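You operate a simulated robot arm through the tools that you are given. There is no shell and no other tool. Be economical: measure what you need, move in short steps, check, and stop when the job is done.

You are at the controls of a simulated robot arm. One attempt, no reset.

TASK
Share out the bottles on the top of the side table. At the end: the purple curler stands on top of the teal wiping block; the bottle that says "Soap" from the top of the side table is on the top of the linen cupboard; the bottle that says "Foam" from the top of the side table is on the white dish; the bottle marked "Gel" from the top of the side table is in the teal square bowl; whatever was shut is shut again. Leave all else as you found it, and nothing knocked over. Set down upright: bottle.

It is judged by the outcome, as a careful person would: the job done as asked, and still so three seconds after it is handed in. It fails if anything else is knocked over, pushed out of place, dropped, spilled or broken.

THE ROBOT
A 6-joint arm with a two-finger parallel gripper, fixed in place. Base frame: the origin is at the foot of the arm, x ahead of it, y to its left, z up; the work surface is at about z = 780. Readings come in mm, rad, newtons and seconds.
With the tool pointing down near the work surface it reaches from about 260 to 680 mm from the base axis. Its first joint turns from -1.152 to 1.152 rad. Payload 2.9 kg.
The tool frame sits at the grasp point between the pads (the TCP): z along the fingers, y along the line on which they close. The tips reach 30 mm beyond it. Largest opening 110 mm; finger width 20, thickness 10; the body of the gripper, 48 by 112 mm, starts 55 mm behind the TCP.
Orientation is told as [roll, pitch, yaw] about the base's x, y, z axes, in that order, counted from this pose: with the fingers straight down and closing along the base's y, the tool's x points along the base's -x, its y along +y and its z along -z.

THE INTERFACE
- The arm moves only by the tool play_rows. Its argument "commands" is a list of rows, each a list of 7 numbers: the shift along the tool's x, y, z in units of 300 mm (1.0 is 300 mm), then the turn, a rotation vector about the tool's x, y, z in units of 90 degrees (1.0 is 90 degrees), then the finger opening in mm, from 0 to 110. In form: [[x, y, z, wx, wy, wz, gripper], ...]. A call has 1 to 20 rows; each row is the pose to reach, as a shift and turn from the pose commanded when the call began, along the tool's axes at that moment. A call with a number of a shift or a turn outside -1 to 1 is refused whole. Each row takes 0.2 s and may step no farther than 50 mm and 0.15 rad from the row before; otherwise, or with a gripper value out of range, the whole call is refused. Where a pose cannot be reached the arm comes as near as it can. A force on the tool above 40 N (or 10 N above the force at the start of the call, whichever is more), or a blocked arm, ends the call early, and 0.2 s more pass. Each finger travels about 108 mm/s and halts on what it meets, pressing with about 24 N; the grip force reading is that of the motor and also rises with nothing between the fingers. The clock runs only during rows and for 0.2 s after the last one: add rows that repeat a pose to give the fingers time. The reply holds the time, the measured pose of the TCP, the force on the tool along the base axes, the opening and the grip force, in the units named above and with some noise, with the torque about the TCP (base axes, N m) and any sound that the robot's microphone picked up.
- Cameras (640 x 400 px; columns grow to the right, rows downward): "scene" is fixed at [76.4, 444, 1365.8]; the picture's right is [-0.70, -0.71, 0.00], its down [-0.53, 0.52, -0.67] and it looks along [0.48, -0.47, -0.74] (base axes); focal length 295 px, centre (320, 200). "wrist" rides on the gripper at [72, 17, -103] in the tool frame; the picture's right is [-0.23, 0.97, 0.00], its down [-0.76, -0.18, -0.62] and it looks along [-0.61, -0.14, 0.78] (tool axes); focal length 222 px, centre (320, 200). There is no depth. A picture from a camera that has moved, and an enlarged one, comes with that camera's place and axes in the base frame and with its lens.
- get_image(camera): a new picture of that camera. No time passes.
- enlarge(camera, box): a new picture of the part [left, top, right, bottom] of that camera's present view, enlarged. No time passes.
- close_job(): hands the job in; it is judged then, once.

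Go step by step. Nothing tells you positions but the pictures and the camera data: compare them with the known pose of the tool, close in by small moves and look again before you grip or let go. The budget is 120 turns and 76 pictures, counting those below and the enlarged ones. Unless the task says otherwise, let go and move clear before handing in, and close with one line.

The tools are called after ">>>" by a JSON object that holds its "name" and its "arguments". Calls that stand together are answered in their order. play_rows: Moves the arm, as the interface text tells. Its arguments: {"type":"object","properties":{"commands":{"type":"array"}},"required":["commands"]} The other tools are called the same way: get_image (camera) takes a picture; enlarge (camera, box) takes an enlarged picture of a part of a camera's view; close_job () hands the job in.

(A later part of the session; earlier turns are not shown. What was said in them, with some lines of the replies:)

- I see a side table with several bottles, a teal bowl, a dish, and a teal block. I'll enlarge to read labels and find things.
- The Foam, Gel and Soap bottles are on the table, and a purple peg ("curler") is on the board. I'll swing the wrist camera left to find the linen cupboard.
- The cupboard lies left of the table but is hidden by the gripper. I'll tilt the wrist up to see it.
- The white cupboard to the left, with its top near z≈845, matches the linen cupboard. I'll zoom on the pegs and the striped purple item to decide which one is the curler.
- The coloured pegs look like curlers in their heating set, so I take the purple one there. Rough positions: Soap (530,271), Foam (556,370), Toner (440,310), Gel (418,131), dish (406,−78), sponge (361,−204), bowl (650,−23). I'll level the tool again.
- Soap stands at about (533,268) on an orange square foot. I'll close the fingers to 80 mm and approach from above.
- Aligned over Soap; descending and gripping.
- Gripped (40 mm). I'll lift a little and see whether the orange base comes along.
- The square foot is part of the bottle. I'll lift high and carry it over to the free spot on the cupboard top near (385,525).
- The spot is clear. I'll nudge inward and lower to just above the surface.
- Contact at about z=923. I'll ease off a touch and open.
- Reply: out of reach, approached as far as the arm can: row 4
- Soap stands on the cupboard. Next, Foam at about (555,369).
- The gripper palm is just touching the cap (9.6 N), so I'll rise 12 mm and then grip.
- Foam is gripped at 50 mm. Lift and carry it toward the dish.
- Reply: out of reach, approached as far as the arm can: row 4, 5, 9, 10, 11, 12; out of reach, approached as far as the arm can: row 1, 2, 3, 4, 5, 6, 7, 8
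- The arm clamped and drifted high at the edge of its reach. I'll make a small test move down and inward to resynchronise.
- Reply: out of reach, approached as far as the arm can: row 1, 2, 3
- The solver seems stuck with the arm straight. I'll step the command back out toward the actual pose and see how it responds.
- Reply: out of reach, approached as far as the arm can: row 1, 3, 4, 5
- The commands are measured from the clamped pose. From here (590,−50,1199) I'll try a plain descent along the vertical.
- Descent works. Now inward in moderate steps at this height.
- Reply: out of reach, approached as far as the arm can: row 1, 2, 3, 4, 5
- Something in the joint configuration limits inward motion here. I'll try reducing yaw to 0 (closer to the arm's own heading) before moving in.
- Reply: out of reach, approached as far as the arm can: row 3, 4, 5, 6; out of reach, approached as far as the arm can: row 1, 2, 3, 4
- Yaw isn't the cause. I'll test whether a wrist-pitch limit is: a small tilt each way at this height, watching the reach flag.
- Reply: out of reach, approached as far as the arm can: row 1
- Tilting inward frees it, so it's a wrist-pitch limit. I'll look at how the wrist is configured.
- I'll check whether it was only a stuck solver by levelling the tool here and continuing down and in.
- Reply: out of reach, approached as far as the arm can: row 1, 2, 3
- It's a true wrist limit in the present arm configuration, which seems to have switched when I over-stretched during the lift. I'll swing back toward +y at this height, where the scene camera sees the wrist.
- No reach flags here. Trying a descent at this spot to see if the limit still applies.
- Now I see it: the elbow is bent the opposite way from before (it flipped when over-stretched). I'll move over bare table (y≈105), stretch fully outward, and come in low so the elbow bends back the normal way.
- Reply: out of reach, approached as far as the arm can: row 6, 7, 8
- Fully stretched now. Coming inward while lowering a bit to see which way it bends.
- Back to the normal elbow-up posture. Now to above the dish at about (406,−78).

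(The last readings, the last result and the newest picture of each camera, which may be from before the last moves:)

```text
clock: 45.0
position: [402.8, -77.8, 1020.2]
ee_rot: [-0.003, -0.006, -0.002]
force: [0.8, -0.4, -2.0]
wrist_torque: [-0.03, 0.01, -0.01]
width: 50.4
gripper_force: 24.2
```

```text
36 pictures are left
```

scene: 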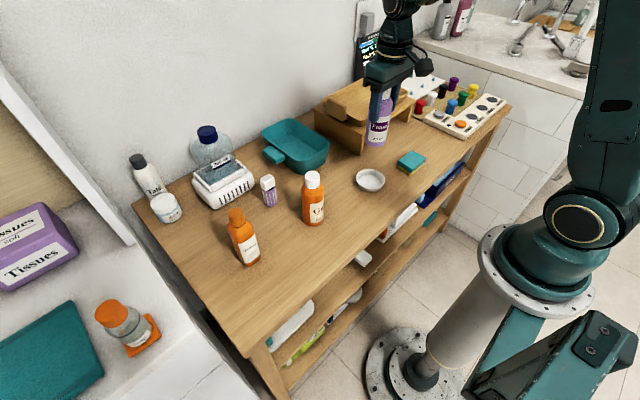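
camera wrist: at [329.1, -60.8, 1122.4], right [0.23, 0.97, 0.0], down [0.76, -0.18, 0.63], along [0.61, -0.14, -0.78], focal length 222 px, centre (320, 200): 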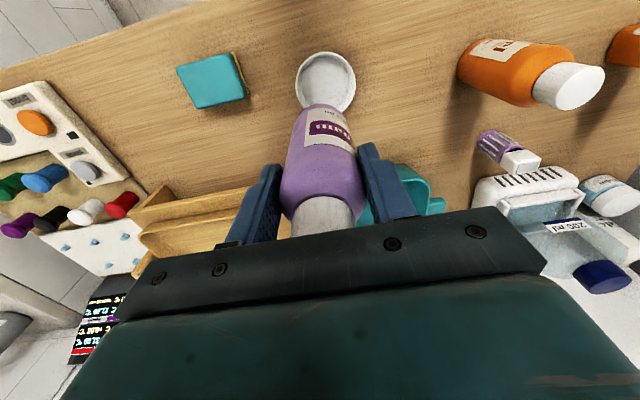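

Dish centre now reads about (391,−64). I'll align and lower Foam to hover above the rim.

>>> {"name": "play_rows", "arguments": {"commands": [[0.018, 0.023, 0.08, 0, 0, 0, 30], [0.036, 0.046, 0.16, 0, 0, 0, 30], [0.036, 0.046, 0.24, 0, 0, 0, 30], [0.036, 0.046, 0.3, 0, 0, 0, 30], [0.036, 0.046, 0.3, 0, 0, 0, 30]]}}

>>> {"name": "enlarge", "arguments": {"camera": "wrist", "box": [240, 40, 400, 140]}}

>>> {"name": "enlarge", "arguments": {"camera": "scene", "box": [320, 120, 440, 195]}}

```text
clock: 46.2
position: [391.5, -63.4, 929.6]
ee_rot: [-0.004, -0.006, -0.003]
force: [-0.5, 0.0, -1.9]
wrist_torque: [0.0, 0.0, 0.01]
width: 50.4
gripper_force: 24.6
```

```text
4.00 times, centred on (320, 90) of wrist
camera zoom: at [318.3, -46.1, 1032.4], right [0.23, 0.97, 0.0], down [0.76, -0.18, 0.63], along [0.61, -0.14, -0.78], focal length 888 px, centre (320, 640)
```

zoom: 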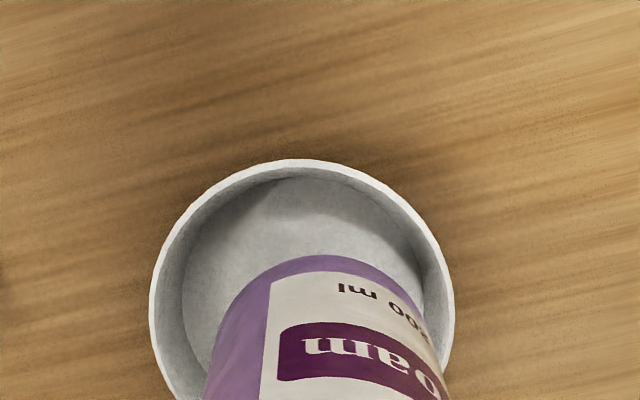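

```text
5.33 times, centred on (380, 158) of scene
camera zoom: at [76.4, 444.0, 1365.8], right [-0.7, -0.71, 0.0], down [-0.53, 0.52, -0.67], along [0.48, -0.47, -0.74], focal length 1573 px, centre (0, 427)
```

zoom: 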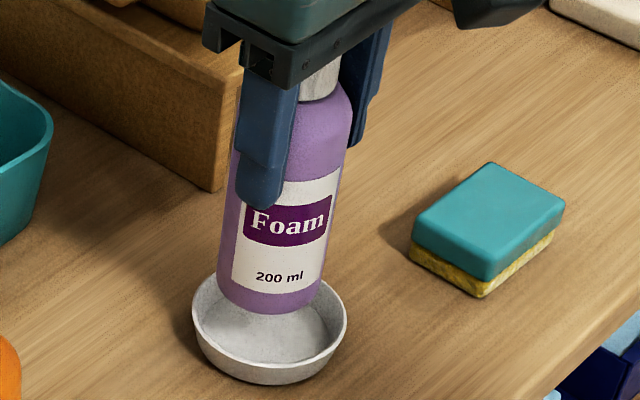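

Relative to the dish, the bottle bottom needs about −2 mm in x and −5.5 mm in y. I'll apply that and go down to just above the dish floor.

>>> {"name": "play_rows", "arguments": {"commands": [[0.007, -0.0185, 0, 0, 0, 0, 30], [0.007, -0.0185, 0.03, 0, 0, 0, 30], [0.007, -0.0185, 0.06, 0, 0, 0, 30], [0.007, -0.0185, 0.08, 0, 0, 0, 30], [0.007, -0.0185, 0.08, 0, 0, 0, 30]]}}

>>> {"name": "enlarge", "arguments": {"camera": "wrist", "box": [240, 40, 400, 140]}}

>>> {"name": "enlarge", "arguments": {"camera": "scene", "box": [320, 120, 440, 195]}}

```text
clock: 47.4
position: [389.8, -69.0, 904.9]
ee_rot: [-0.005, -0.005, -0.003]
force: [0.4, 1.0, -2.1]
wrist_torque: [0.01, 0.02, -0.01]
width: 50.5
gripper_force: 24.1
```

```text
4.00 times, centred on (320, 90) of wrist
camera zoom: at [316.1, -52.3, 1007.8], right [0.23, 0.97, 0.0], down [0.76, -0.18, 0.63], along [0.61, -0.14, -0.78], focal length 888 px, centre (320, 640)
```

zoom: 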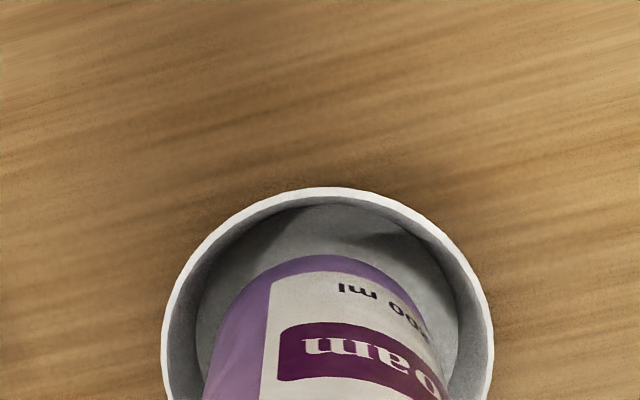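

```text
5.33 times, centred on (380, 158) of scene
camera zoom: at [76.4, 444.0, 1365.8], right [-0.7, -0.71, 0.0], down [-0.53, 0.52, -0.67], along [0.48, -0.47, -0.74], focal length 1573 px, centre (0, 427)
```

zoom: 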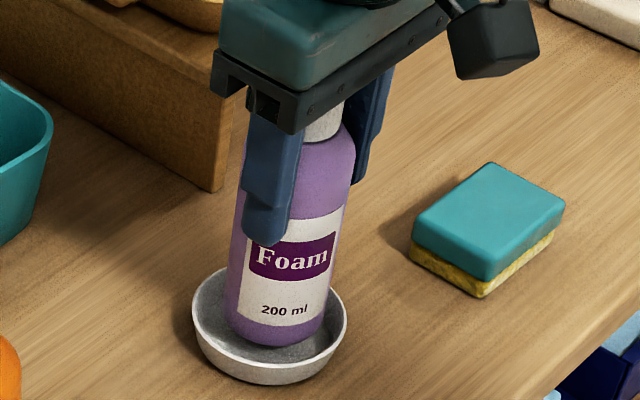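

Well centred. Lowering gently to contact.

>>> {"name": "play_rows", "arguments": {"commands": [[0.003, 0, 0.012, 0, 0, 0, 30], [0.003, 0, 0.024, 0, 0, 0, 30], [0.003, 0, 0.034, 0, 0, 0, 30], [0.003, 0, 0.042, 0, 0, 0, 30], [0.003, 0, 0.042, 0, 0, 0, 30]]}}

```text
clock: 48.6
position: [389.4, -70.5, 891.6]
ee_rot: [-0.004, -0.006, -0.002]
force: [0.3, 0.6, -1.7]
wrist_torque: [-0.04, 0.03, 0.0]
width: 50.4
gripper_force: 23.1
```

>>> {"name": "play_rows", "arguments": {"commands": [[0, 0, 0.006, 0, 0, 0, 30], [0, 0, 0.012, 0, 0, 0, 30], [0, 0, 0.012, 0, 0, 0, 30]]}}

```text
clock: 49.4
position: [391.1, -71.0, 889.9]
ee_rot: [-0.005, -0.007, 0.0]
force: [-1.4, -3.6, 14.4]
wrist_torque: [-0.05, 0.12, 0.01]
width: 50.4
gripper_force: 24.1
```

Contact at z≈890. Opening, then looking.

>>> {"name": "play_rows", "arguments": {"commands": [[0, 0, -0.005, 0, 0, 0, 35], [0, 0, -0.005, 0, 0, 0, 52], [0, 0, -0.005, 0, 0, 0, 60], [0, 0, -0.005, 0, 0, 0, 75], [0, 0, -0.005, 0, 0, 0, 80]]}}

>>> {"name": "enlarge", "arguments": {"camera": "scene", "box": [320, 120, 440, 195]}}

```text
clock: 50.6
position: [390.8, -70.1, 891.1]
ee_rot: [-0.004, -0.005, -0.001]
force: [-0.8, 0.3, -0.3]
wrist_torque: [0.0, 0.0, 0.01]
width: 79.7
gripper_force: 0.0
```

```text
5.33 times, centred on (380, 158) of scene
camera zoom: at [76.4, 444.0, 1365.8], right [-0.7, -0.71, 0.0], down [-0.53, 0.52, -0.67], along [0.48, -0.47, -0.74], focal length 1573 px, centre (0, 427)
```

zoom: 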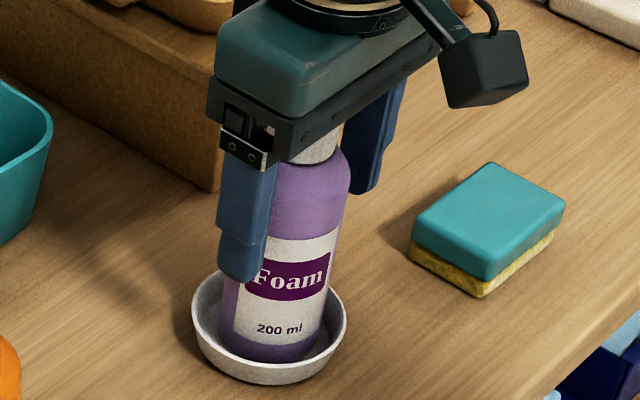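

Foam stands in the dish. Lifting clear and moving over Gel.

>>> {"name": "play_rows", "arguments": {"commands": [[0, 0, -0.1, 0, 0, 0, 80], [0, 0, -0.22, 0, 0, 0, 80], [0, 0, -0.34, 0, 0, 0, 80], [0, 0, -0.42, 0, 0, 0, 80], [-0.018, 0.14, -0.42, 0, 0, 0, 85], [-0.036, 0.28, -0.42, 0, 0, 0, 85], [-0.054, 0.42, -0.42, 0, 0, 0, 85], [-0.072, 0.56, -0.42, 0, 0, 0, 85], [-0.09, 0.67, -0.42, 0, 0, 0, 85], [-0.09, 0.67, -0.42, 0, 0, 0, 85]]}}

>>> {"name": "get_image", "arguments": {"camera": "wrist"}}

```text
clock: 52.8
position: [416.5, 132.3, 1017.3]
ee_rot: [-0.004, -0.004, -0.003]
force: [-0.2, -0.8, -0.3]
wrist_torque: [-0.04, -0.02, 0.02]
width: 85.1
gripper_force: 0.0
```

```text
30 pictures are left
camera wrist: at [343.9, 149.5, 1119.8], right [0.23, 0.97, 0.0], down [0.76, -0.18, 0.63], along [0.61, -0.15, -0.78], focal length 222 px, centre (320, 200)
```

wrist: 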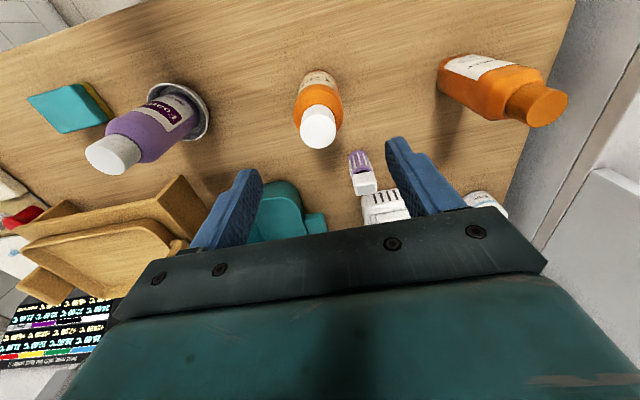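

Gel at about (418,127). Descending to grip.

>>> {"name": "play_rows", "arguments": {"commands": [[-0.005, -0.017, 0.1, 0, 0, 0, 85], [-0.005, -0.017, 0.22, 0, 0, 0, 85], [-0.005, -0.017, 0.34, 0, 0, 0, 85], [-0.005, -0.017, 0.453, 0, 0, 0, 85], [-0.005, -0.017, 0.453, 0, 0, 0, 85]]}}

>>> {"name": "get_image", "arguments": {"camera": "wrist"}}

```text
clock: 54.0
position: [419.6, 125.9, 880.2]
ee_rot: [-0.003, -0.005, -0.002]
force: [0.0, 0.3, 0.1]
wrist_torque: [0.03, -0.01, 0.02]
width: 85.0
gripper_force: 0.1
```

```text
29 pictures are left
camera wrist: at [345.9, 143.8, 983.6], right [0.23, 0.97, 0.0], down [0.76, -0.18, 0.63], along [0.61, -0.14, -0.78], focal length 222 px, centre (320, 200)
```

wrist: 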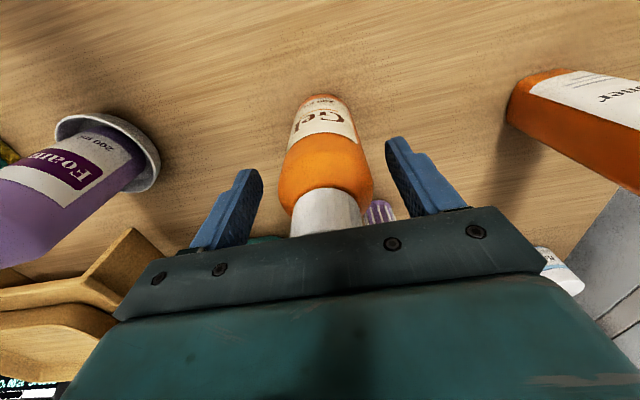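

>>> {"name": "play_rows", "arguments": {"commands": [[0, 0, 0, 0, 0, 0, 65], [0, 0, 0, 0, 0, 0, 45], [0, 0, 0, 0, 0, 0, 30], [0, 0, 0, 0, 0, 0, 30], [0, 0, -0.05, 0, 0, 0, 30], [0, 0, -0.15, 0, 0, 0, 30], [0, 0, -0.27, 0, 0, 0, 30], [0, 0, -0.37, 0, 0, 0, 30], [0, 0, -0.37, 0, 0, 0, 30]]}}

>>> {"name": "play_rows", "arguments": {"commands": [[-0.1, -0.05, 0, 0, 0, 0, 30], [-0.2, -0.1, 0, 0, 0, 0, 30], [-0.3, -0.18, 0, 0, 0, 0, 30], [-0.4, -0.26, 0, 0, 0, 0, 30], [-0.5, -0.34, 0, 0, 0, 0, 30], [-0.57, -0.42, 0, 0, 0, 0, 30], [-0.57, -0.42, 0, 0, 0, 0, 30]]}}

>>> {"name": "get_image", "arguments": {"camera": "wrist"}}

>>> {"name": "enlarge", "arguments": {"camera": "scene", "box": [210, 50, 370, 200]}}

```text
clock: 56.0
position: [419.1, 127.6, 993.1]
ee_rot: [-0.003, -0.003, -0.001]
force: [0.2, -0.6, -1.4]
wrist_torque: [-0.01, 0.0, -0.01]
width: 51.0
gripper_force: 24.2
```

```text
clock: 57.6
position: [586.9, 2.2, 991.5]
ee_rot: [-0.004, -0.005, -0.002]
force: [-0.1, 0.2, -2.6]
wrist_torque: [-0.01, 0.06, 0.05]
width: 50.3
gripper_force: 24.1
```

```text
28 pictures are left
camera wrist: at [513.7, 18.6, 1095.2], right [0.23, 0.97, 0.0], down [0.76, -0.18, 0.63], along [0.61, -0.14, -0.78], focal length 222 px, centre (320, 200)
```

wrist: 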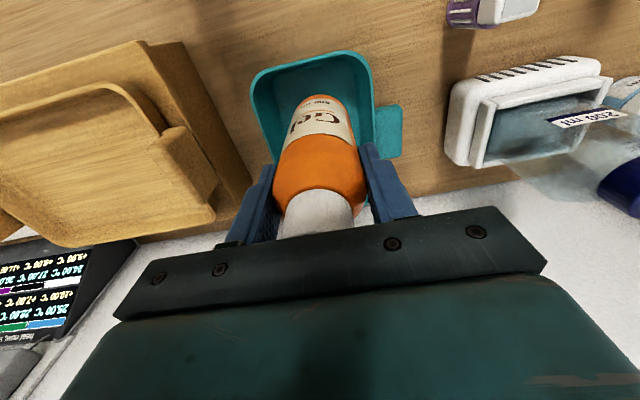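

```text
2.67 times, centred on (290, 125) of scene
camera zoom: at [76.5, 444.0, 1365.8], right [-0.7, -0.71, 0.0], down [-0.53, 0.52, -0.67], along [0.48, -0.47, -0.74], focal length 787 px, centre (400, 400)
```

zoom: 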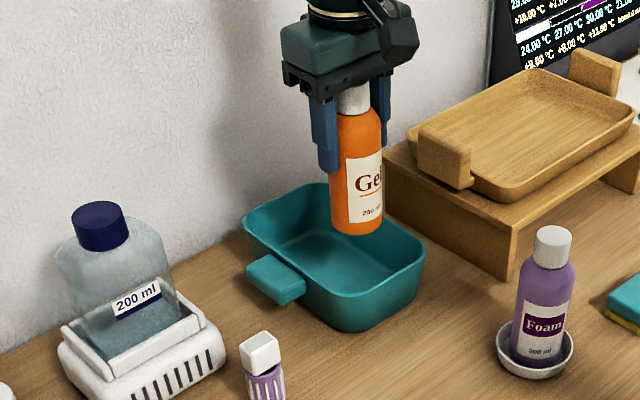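

Bowl spans about x 545–738, y −70..50, with rim near z 835. I'll place Gel at around (612,−6); moving and lowering to hover.

>>> {"name": "play_rows", "arguments": {"commands": [[-0.083, -0.027, 0, 0, 0, 0, 30], [-0.083, -0.027, 0.1, 0, 0, 0, 30], [-0.083, -0.027, 0.2, 0, 0, 0, 30], [-0.083, -0.027, 0.28, 0, 0, 0, 30], [-0.083, -0.027, 0.28, 0, 0, 0, 30]]}}

>>> {"name": "enlarge", "arguments": {"camera": "scene", "box": [230, 80, 350, 180]}}

>>> {"name": "get_image", "arguments": {"camera": "wrist"}}

```text
clock: 58.8
position: [614.8, -6.1, 908.8]
ee_rot: [-0.003, -0.005, 0.0]
force: [-0.7, 0.3, -1.5]
wrist_torque: [0.01, 0.01, 0.03]
width: 50.4
gripper_force: 24.0
```

```text
4.00 times, centred on (290, 130) of scene
camera zoom: at [76.4, 444.0, 1365.8], right [-0.7, -0.71, 0.0], down [-0.53, 0.52, -0.67], along [0.48, -0.47, -0.74], focal length 1180 px, centre (440, 480)
```

zoom: 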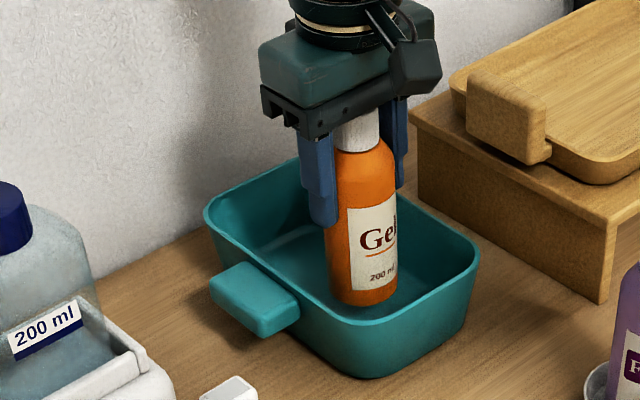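

```text
25 pictures are left
camera wrist: at [541.2, 10.2, 1011.5], right [0.23, 0.97, 0.0], down [0.76, -0.18, 0.63], along [0.61, -0.14, -0.78], focal length 222 px, centre (320, 200)
```

wrist: 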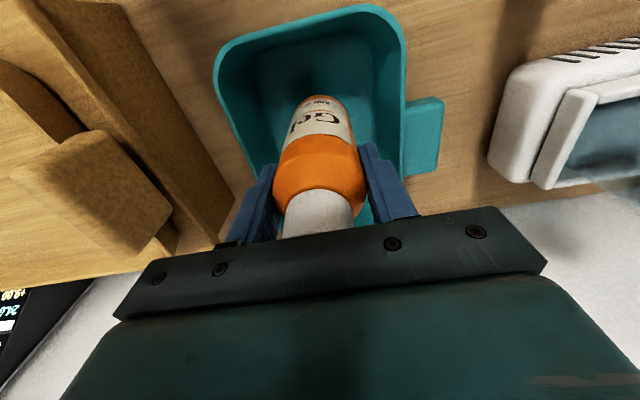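

>>> {"name": "play_rows", "arguments": {"commands": [[0, 0, 0.016, 0, 0, 0, 30], [0, 0, 0.032, 0, 0, 0, 30], [0, 0, 0.048, 0, 0, 0, 30], [0, 0, 0.06, 0, 0, 0, 30], [0, 0, 0.068, 0, 0, 0, 30], [0, 0, 0.068, 0, 0, 0, 30]]}}

```text
clock: 60.2
position: [613.1, -8.3, 885.8]
ee_rot: [-0.004, -0.002, -0.001]
force: [0.1, 0.5, -1.9]
wrist_torque: [-0.01, -0.02, 0.0]
width: 50.5
gripper_force: 24.2
```

>>> {"name": "play_rows", "arguments": {"commands": [[0, 0, 0.005, 0, 0, 0, 30], [0, 0, 0.01, 0, 0, 0, 30], [0, 0, 0.01, 0, 0, 0, 30]]}}

```text
clock: 61.0
position: [613.9, -8.7, 884.3]
ee_rot: [-0.005, -0.005, -0.001]
force: [-1.8, 0.8, 3.8]
wrist_torque: [-0.04, 0.18, -0.02]
width: 50.8
gripper_force: 24.0
```

Contact. Releasing, then rising.

>>> {"name": "play_rows", "arguments": {"commands": [[0, 0, 0, 0, 0, 0, 40], [0, 0, 0, 0, 0, 0, 53], [0, 0, 0, 0, 0, 0, 62], [0, 0, 0, 0, 0, 0, 76], [0, 0, 0, 0, 0, 0, 80], [0, 0, -0.06, 0, 0, 0, 80], [0, 0, -0.16, 0, 0, 0, 80], [0, 0, -0.28, 0, 0, 0, 80], [0, 0, -0.38, 0, 0, 0, 80], [0.1, 0, -0.42, 0, 0, 0, 80], [0.2, 0, -0.42, 0, 0, 0, 80], [0.3, 0, -0.42, 0, 0, 0, 80], [0.3, 0, -0.42, 0, 0, 0, 80]]}}

>>> {"name": "get_image", "arguments": {"camera": "scene"}}

```text
clock: 63.8
position: [522.4, -9.9, 1010.8]
ee_rot: [-0.004, -0.005, -0.001]
force: [0.4, -0.4, -0.7]
wrist_torque: [-0.01, 0.02, -0.02]
width: 80.4
gripper_force: 0.1
```

```text
24 pictures are left
```

scene: 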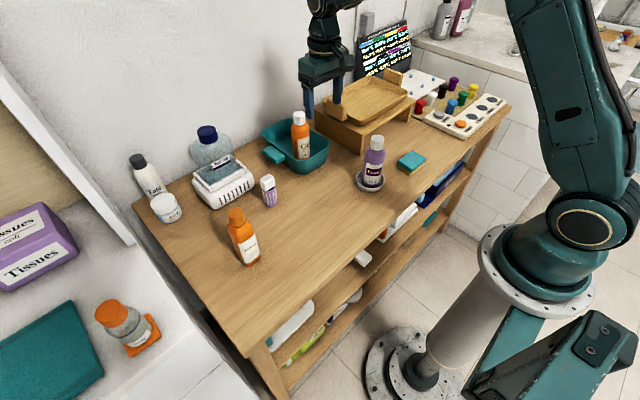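

Three bottles are done. Purple peg lies near (508,−700), close to or past the reach limit, so I'd like a close look at the striped purple item near (532,177) as well before deciding which one is the curler.

>>> {"name": "play_rows", "arguments": {"commands": [[0.05, 0.13, 0, 0, 0, 0, 80], [0.1, 0.26, 0, 0, 0, 0, 80], [0.15, 0.39, 0.05, 0, 0, 0, 80], [0.19, 0.52, 0.13, 0, 0, 0, 80], [0.19, 0.52, 0.13, 0, 0, 0, 80]]}}

>>> {"name": "get_image", "arguments": {"camera": "wrist"}}

```text
clock: 65.0
position: [467.4, 146.9, 967.4]
ee_rot: [-0.004, -0.006, -0.002]
force: [-0.2, 0.5, 0.1]
wrist_torque: [0.0, 0.0, 0.01]
width: 79.8
gripper_force: 0.0
```

```text
23 pictures are left
camera wrist: at [394.3, 163.7, 1070.9], right [0.23, 0.97, 0.0], down [0.76, -0.18, 0.63], along [0.61, -0.15, -0.78], focal length 222 px, centre (320, 200)
```

wrist: 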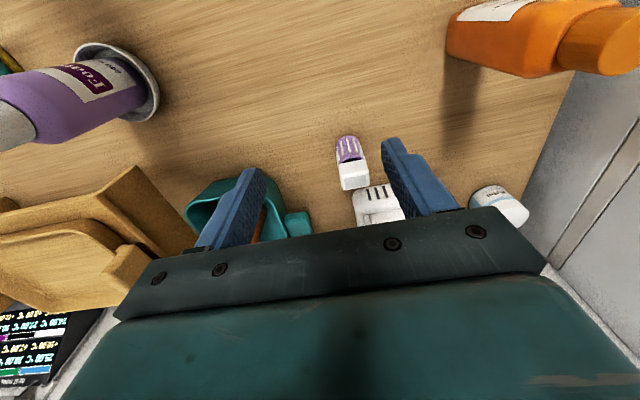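

>>> {"name": "enlarge", "arguments": {"camera": "wrist", "box": [310, 120, 400, 200]}}

```text
5.00 times, centred on (355, 160) of wrist
camera zoom: at [394.3, 163.7, 1070.9], right [0.23, 0.97, 0.0], down [0.76, -0.18, 0.63], along [0.61, -0.15, -0.78], focal length 1111 px, centre (145, 400)
```

zoom: 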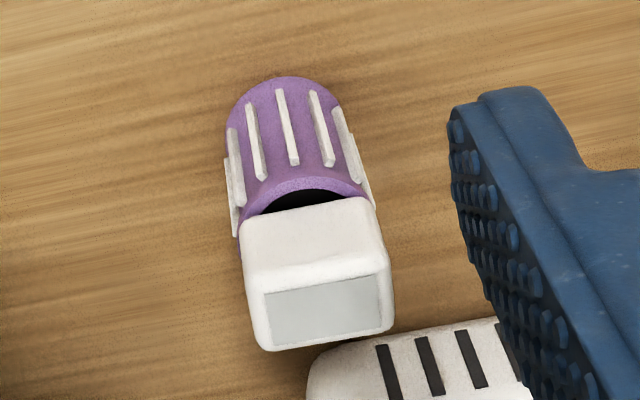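

Up close it's clearly a ribbed hollow hair curler with a clip head, so this is the purple curler, and it's within reach. Moving over it (about (539,170), top ≈865).

>>> {"name": "play_rows", "arguments": {"commands": [[-0.12, 0.04, 0, 0, 0, 0, 75], [-0.24, 0.077, 0.03, 0, 0, 0, 75], [-0.24, 0.077, 0.15, 0, 0, 0, 75], [-0.24, 0.077, 0.22, 0, 0, 0, 75], [-0.24, 0.077, 0.22, 0, 0, 0, 75]]}}

>>> {"name": "get_image", "arguments": {"camera": "wrist"}}

```text
clock: 66.2
position: [536.3, 170.1, 904.4]
ee_rot: [-0.004, -0.004, -0.002]
force: [0.4, -0.9, -0.3]
wrist_torque: [0.0, 0.01, -0.02]
width: 74.8
gripper_force: 0.0
```

```text
21 pictures are left
camera wrist: at [464.0, 187.5, 1007.4], right [0.23, 0.97, 0.0], down [0.76, -0.18, 0.63], along [0.61, -0.14, -0.78], focal length 222 px, centre (320, 200)
```

wrist: 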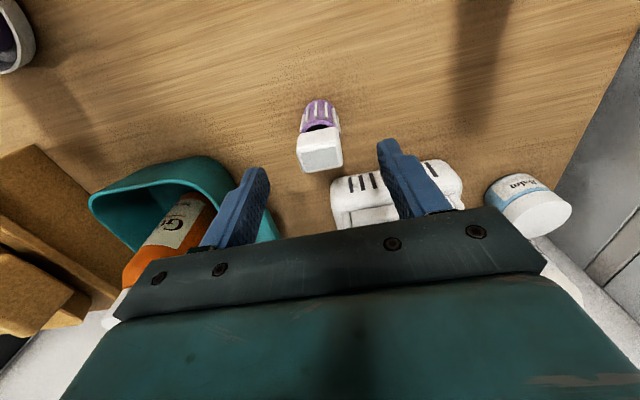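

>>> {"name": "play_rows", "arguments": {"commands": [[-0.003, 0.001, 0.08, 0, 0, 0, 75], [-0.003, 0.001, 0.16, 0, 0, 0, 75], [-0.003, 0.001, 0.253, 0, 0, 0, 75], [-0.003, 0.001, 0.253, 0, 0, 0, 75], [-0.003, 0.001, 0.253, 0, 0, 0, 55], [-0.003, 0.001, 0.253, 0, 0, 0, 40], [-0.003, 0.001, 0.253, 0, 0, 0, 25], [-0.003, 0.001, 0.253, 0, 0, 0, 20]]}}

>>> {"name": "get_image", "arguments": {"camera": "wrist"}}

```text
clock: 68.0
position: [538.5, 168.9, 829.2]
ee_rot: [-0.004, -0.006, -0.004]
force: [-0.2, -0.9, -0.6]
wrist_torque: [-0.01, -0.03, -0.04]
width: 33.6
gripper_force: 23.8
```

```text
20 pictures are left
camera wrist: at [465.8, 187.1, 931.6], right [0.23, 0.97, 0.0], down [0.76, -0.18, 0.63], along [0.61, -0.14, -0.78], focal length 222 px, centre (320, 200)
```

wrist: 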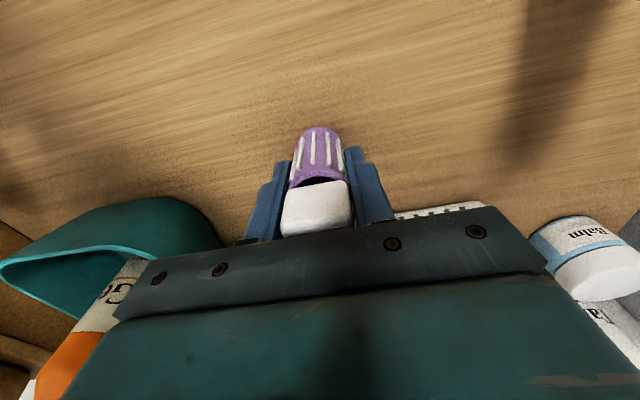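

Gripped at 33.6 mm. Lifting and checking that the whole curler comes up.

>>> {"name": "play_rows", "arguments": {"commands": [[0, 0, -0.04, 0, 0, 0, 20], [0, 0, -0.12, 0, 0, 0, 20], [0, 0, -0.24, 0, 0, 0, 20], [0, 0, -0.36, 0, 0, 0, 20], [0, 0, -0.48, 0, 0, 0, 20], [0, 0, -0.55, 0, 0, 0, 20], [0, 0, -0.55, 0, 0, 0, 20]]}}

>>> {"name": "get_image", "arguments": {"camera": "scene"}}

```text
clock: 69.6
position: [539.1, 170.5, 995.0]
ee_rot: [-0.005, -0.004, 0.0]
force: [-0.5, -0.1, 0.2]
wrist_torque: [0.0, -0.06, 0.03]
width: 33.5
gripper_force: 24.8
```

```text
19 pictures are left
```

scene: 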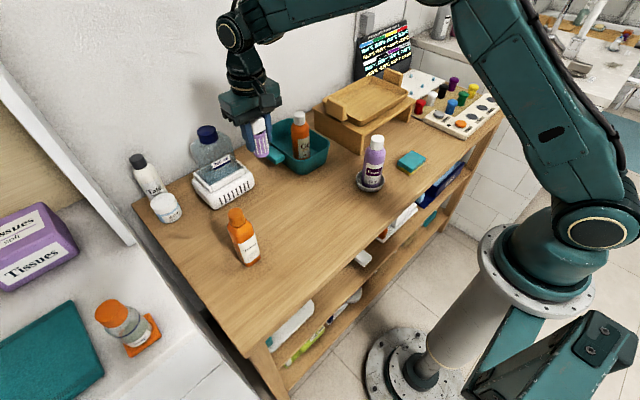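

The whole curler came up. Rising a bit more and carrying it toward the wiping block near (355,−198).

>>> {"name": "play_rows", "arguments": {"commands": [[0, 0, -0.08, 0, 0, 0, 20], [0, 0, -0.15, 0, 0, 0, 20], [0.06, -0.12, -0.15, 0, 0, 0, 20], [0.12, -0.24, -0.15, 0, 0, 0, 20], [0.18, -0.36, -0.15, 0, 0, 0, 20], [0.24, -0.48, -0.15, 0, 0, 0, 20], [0.3, -0.6, -0.15, 0, 0, 0, 20], [0.36, -0.72, -0.15, 0, 0, 0, 20], [0.42, -0.84, -0.15, 0, 0, 0, 20], [0.467, -0.935, -0.15, 0, 0, 0, 20]]}}

>>> {"name": "play_rows", "arguments": {"commands": [[0.07, -0.14, 0, 0, 0, 0, 20], [0.147, -0.28, 0, 0, 0, 0, 20], [0.147, -0.28, 0.08, 0, 0, 0, 20], [0.147, -0.28, 0.16, 0, 0, 0, 20], [0.147, -0.28, 0.16, 0, 0, 0, 20]]}}

>>> {"name": "get_image", "arguments": {"camera": "wrist"}}

>>> {"name": "enlarge", "arguments": {"camera": "scene", "box": [340, 100, 480, 200]}}

```text
clock: 71.8
position: [398.9, -107.9, 1037.2]
ee_rot: [-0.003, -0.006, -0.001]
force: [-0.4, 0.5, 0.1]
wrist_torque: [0.01, -0.05, -0.01]
width: 33.4
gripper_force: 23.8
```

```text
clock: 73.0
position: [355.5, -195.7, 990.3]
ee_rot: [-0.004, -0.005, -0.003]
force: [-1.0, -0.6, -0.4]
wrist_torque: [-0.03, 0.06, 0.01]
width: 33.3
gripper_force: 23.4
```

```text
18 pictures are left
camera wrist: at [281.4, -178.2, 1092.4], right [0.23, 0.97, 0.0], down [0.76, -0.18, 0.63], along [0.61, -0.15, -0.78], focal length 222 px, centre (320, 200)
```

wrist: 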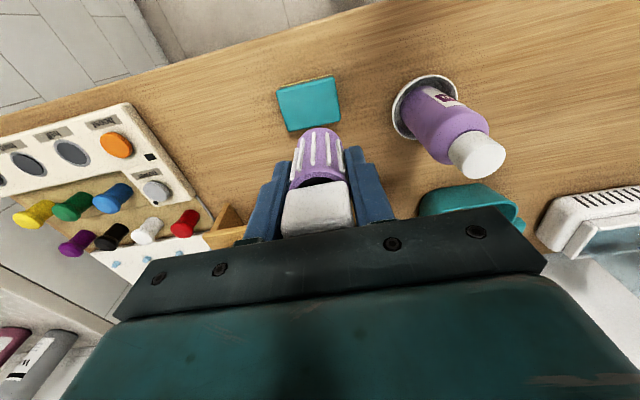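

```text
4.00 times, centred on (410, 150) of scene
camera zoom: at [76.4, 444.0, 1365.8], right [-0.7, -0.71, 0.0], down [-0.53, 0.52, -0.67], along [0.48, -0.47, -0.74], focal length 1180 px, centre (-40, 400)
```

zoom: 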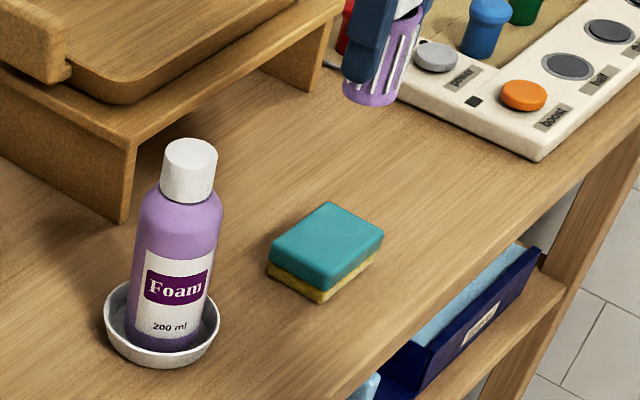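

Wiping block centre ≈ (357,−209), top ≈ 808. Aligning and lowering to hover.

>>> {"name": "play_rows", "arguments": {"commands": [[-0.005, -0.045, 0.06, 0, 0, 0, 20], [-0.005, -0.045, 0.18, 0, 0, 0, 20], [-0.005, -0.045, 0.3, 0, 0, 0, 20], [-0.005, -0.045, 0.36, 0, 0, 0, 20], [-0.005, -0.045, 0.36, 0, 0, 0, 20]]}}

>>> {"name": "enlarge", "arguments": {"camera": "wrist", "box": [240, 60, 400, 200]}}

>>> {"name": "enlarge", "arguments": {"camera": "scene", "box": [360, 110, 480, 185]}}

```text
clock: 74.2
position: [356.6, -207.3, 881.3]
ee_rot: [-0.003, -0.005, -0.002]
force: [0.6, 0.2, -0.9]
wrist_torque: [0.02, 0.02, 0.02]
width: 33.3
gripper_force: 23.7
```

```text
2.86 times, centred on (320, 130) of wrist
camera zoom: at [282.9, -189.9, 984.2], right [0.23, 0.97, 0.0], down [0.76, -0.18, 0.63], along [0.61, -0.14, -0.78], focal length 635 px, centre (320, 400)
```

zoom: 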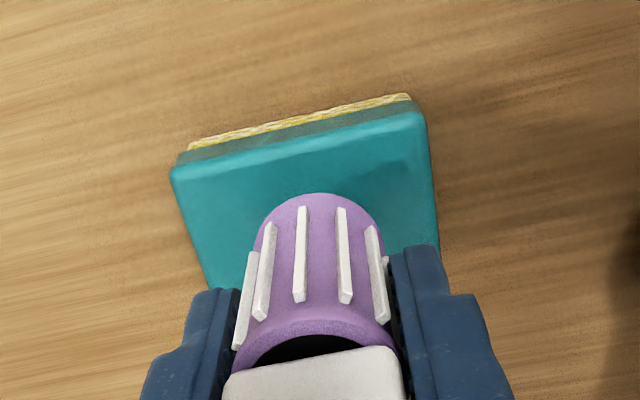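

```text
5.33 times, centred on (420, 148) of scene
camera zoom: at [76.4, 444.0, 1365.8], right [-0.7, -0.71, 0.0], down [-0.53, 0.52, -0.67], along [0.48, -0.47, -0.74], focal length 1573 px, centre (-213, 480)
```

zoom: 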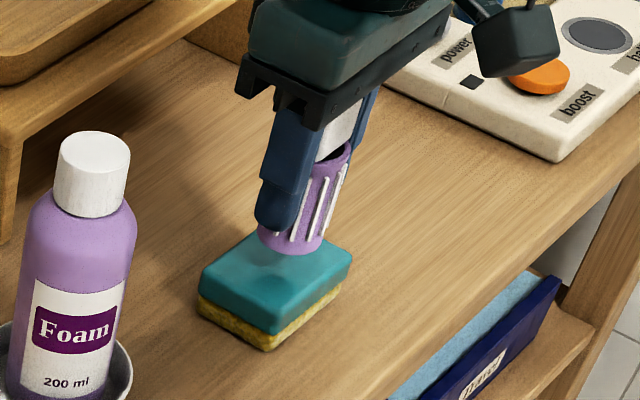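

Nicely centred. Lowering to contact.

>>> {"name": "play_rows", "arguments": {"commands": [[-0.005, -0.005, 0.02, 0, 0, 0, 20], [-0.005, -0.005, 0.04, 0, 0, 0, 20], [-0.005, -0.005, 0.055, 0, 0, 0, 20], [-0.005, -0.005, 0.067, 0, 0, 0, 20], [-0.005, -0.005, 0.073, 0, 0, 0, 20], [-0.005, -0.005, 0.073, 0, 0, 0, 20]]}}

```text
clock: 75.6
position: [359.9, -208.2, 859.9]
ee_rot: [-0.004, -0.004, -0.002]
force: [-0.2, 0.3, 0.2]
wrist_torque: [0.0, 0.0, 0.03]
width: 33.7
gripper_force: 24.1
```

>>> {"name": "play_rows", "arguments": {"commands": [[0, 0, 0.006, 0, 0, 0, 20], [0, 0, 0.012, 0, 0, 0, 20], [0, 0, 0.016, 0, 0, 0, 20], [0, 0, 0.016, 0, 0, 0, 20]]}}

>>> {"name": "enlarge", "arguments": {"camera": "scene", "box": [360, 110, 480, 185]}}

```text
clock: 76.6
position: [359.3, -208.7, 854.8]
ee_rot: [-0.003, -0.01, -0.001]
force: [3.4, 2.4, 16.6]
wrist_torque: [0.25, -0.2, -0.03]
width: 33.5
gripper_force: 23.9
```

```text
5.33 times, centred on (420, 148) of scene
camera zoom: at [76.3, 444.2, 1365.8], right [-0.7, -0.71, 0.0], down [-0.53, 0.52, -0.67], along [0.48, -0.47, -0.74], focal length 1573 px, centre (-213, 480)
```

zoom: 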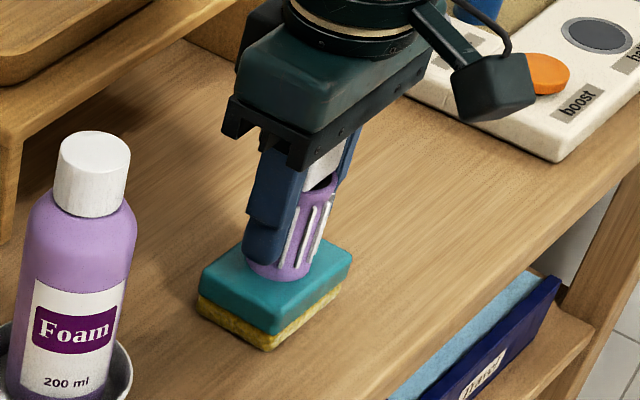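

Firm contact. Easing up slightly and opening.

>>> {"name": "play_rows", "arguments": {"commands": [[0, 0, -0.005, 0, 0, 0, 20], [0, 0, -0.006, 0, 0, 0, 32], [0, 0, -0.006, 0, 0, 0, 36], [0, 0, -0.006, 0, 0, 0, 44], [0, 0, -0.006, 0, 0, 0, 56], [0, 0, -0.006, 0, 0, 0, 70], [0, 0, -0.006, 0, 0, 0, 70], [0, 0, -0.1, 0, 0, 0, 70], [0, 0, -0.24, 0, 0, 0, 70], [0, 0, -0.38, 0, 0, 0, 70], [0, 0, -0.5, 0, 0, 0, 70], [0, 0, -0.5, 0, 0, 0, 70]]}}

>>> {"name": "get_image", "arguments": {"camera": "scene"}}

>>> {"name": "get_image", "arguments": {"camera": "wrist"}}

```text
clock: 79.2
position: [358.3, -207.6, 1008.9]
ee_rot: [-0.002, -0.006, -0.002]
force: [0.0, 0.6, 0.3]
wrist_torque: [-0.04, 0.02, 0.01]
width: 70.3
gripper_force: 0.0
```

```text
13 pictures are left
```

scene: 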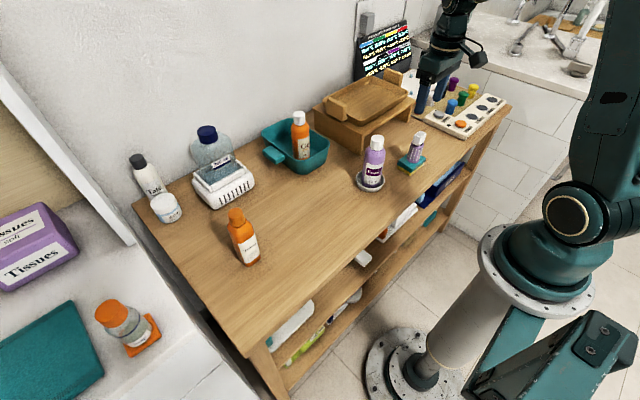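

```text
12 pictures are left
camera wrist: at [285.1, -190.6, 1111.3], right [0.23, 0.97, 0.0], down [0.76, -0.18, 0.63], along [0.61, -0.14, -0.78], focal length 222 px, centre (320, 200)
```

wrist: 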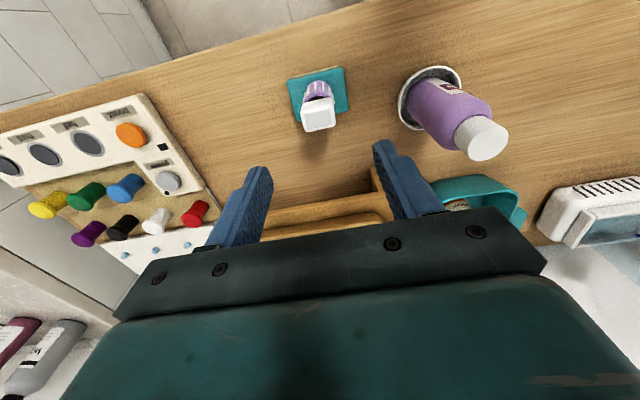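

Everything appears placed; one enlarged check before handing in.

>>> {"name": "enlarge", "arguments": {"camera": "scene", "box": [250, 90, 450, 215]}}

>>> {"name": "enlarge", "arguments": {"camera": "scene", "box": [60, 260, 220, 380]}}

```text
3.20 times, centred on (350, 152) of scene
camera zoom: at [76.4, 444.0, 1365.8], right [-0.7, -0.71, 0.0], down [-0.53, 0.52, -0.67], along [0.48, -0.47, -0.74], focal length 944 px, centre (224, 352)
```

zoom: 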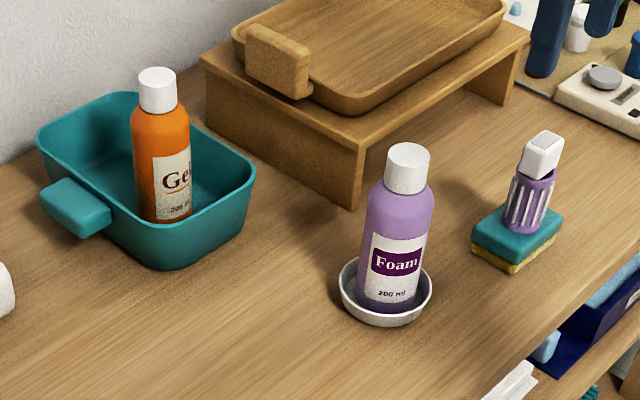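

```text
3.33 times, centred on (140, 320) of scene
camera zoom: at [76.4, 444.0, 1365.8], right [-0.7, -0.71, 0.0], down [-0.53, 0.52, -0.67], along [0.48, -0.47, -0.74], focal length 983 px, centre (920, -200)
```

zoom: 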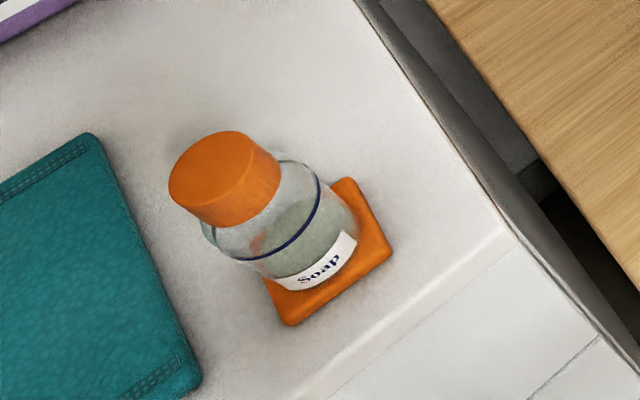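

Soap, Foam, Gel and the curler all stand upright where they belong, and the gripper is clear. Handing in.

>>> {"name": "close_job", "arguments": {}}

```text
The job is handed in.
```

The job is handed in: Soap stands on the linen cupboard, Foam on the white dish, Gel in the teal square bowl, and the purple curler on the teal wiping block, and in the last pictures nothing had been knocked over. I took the ribbed purple roller on the table to be the curler, not the purple peg on the board.
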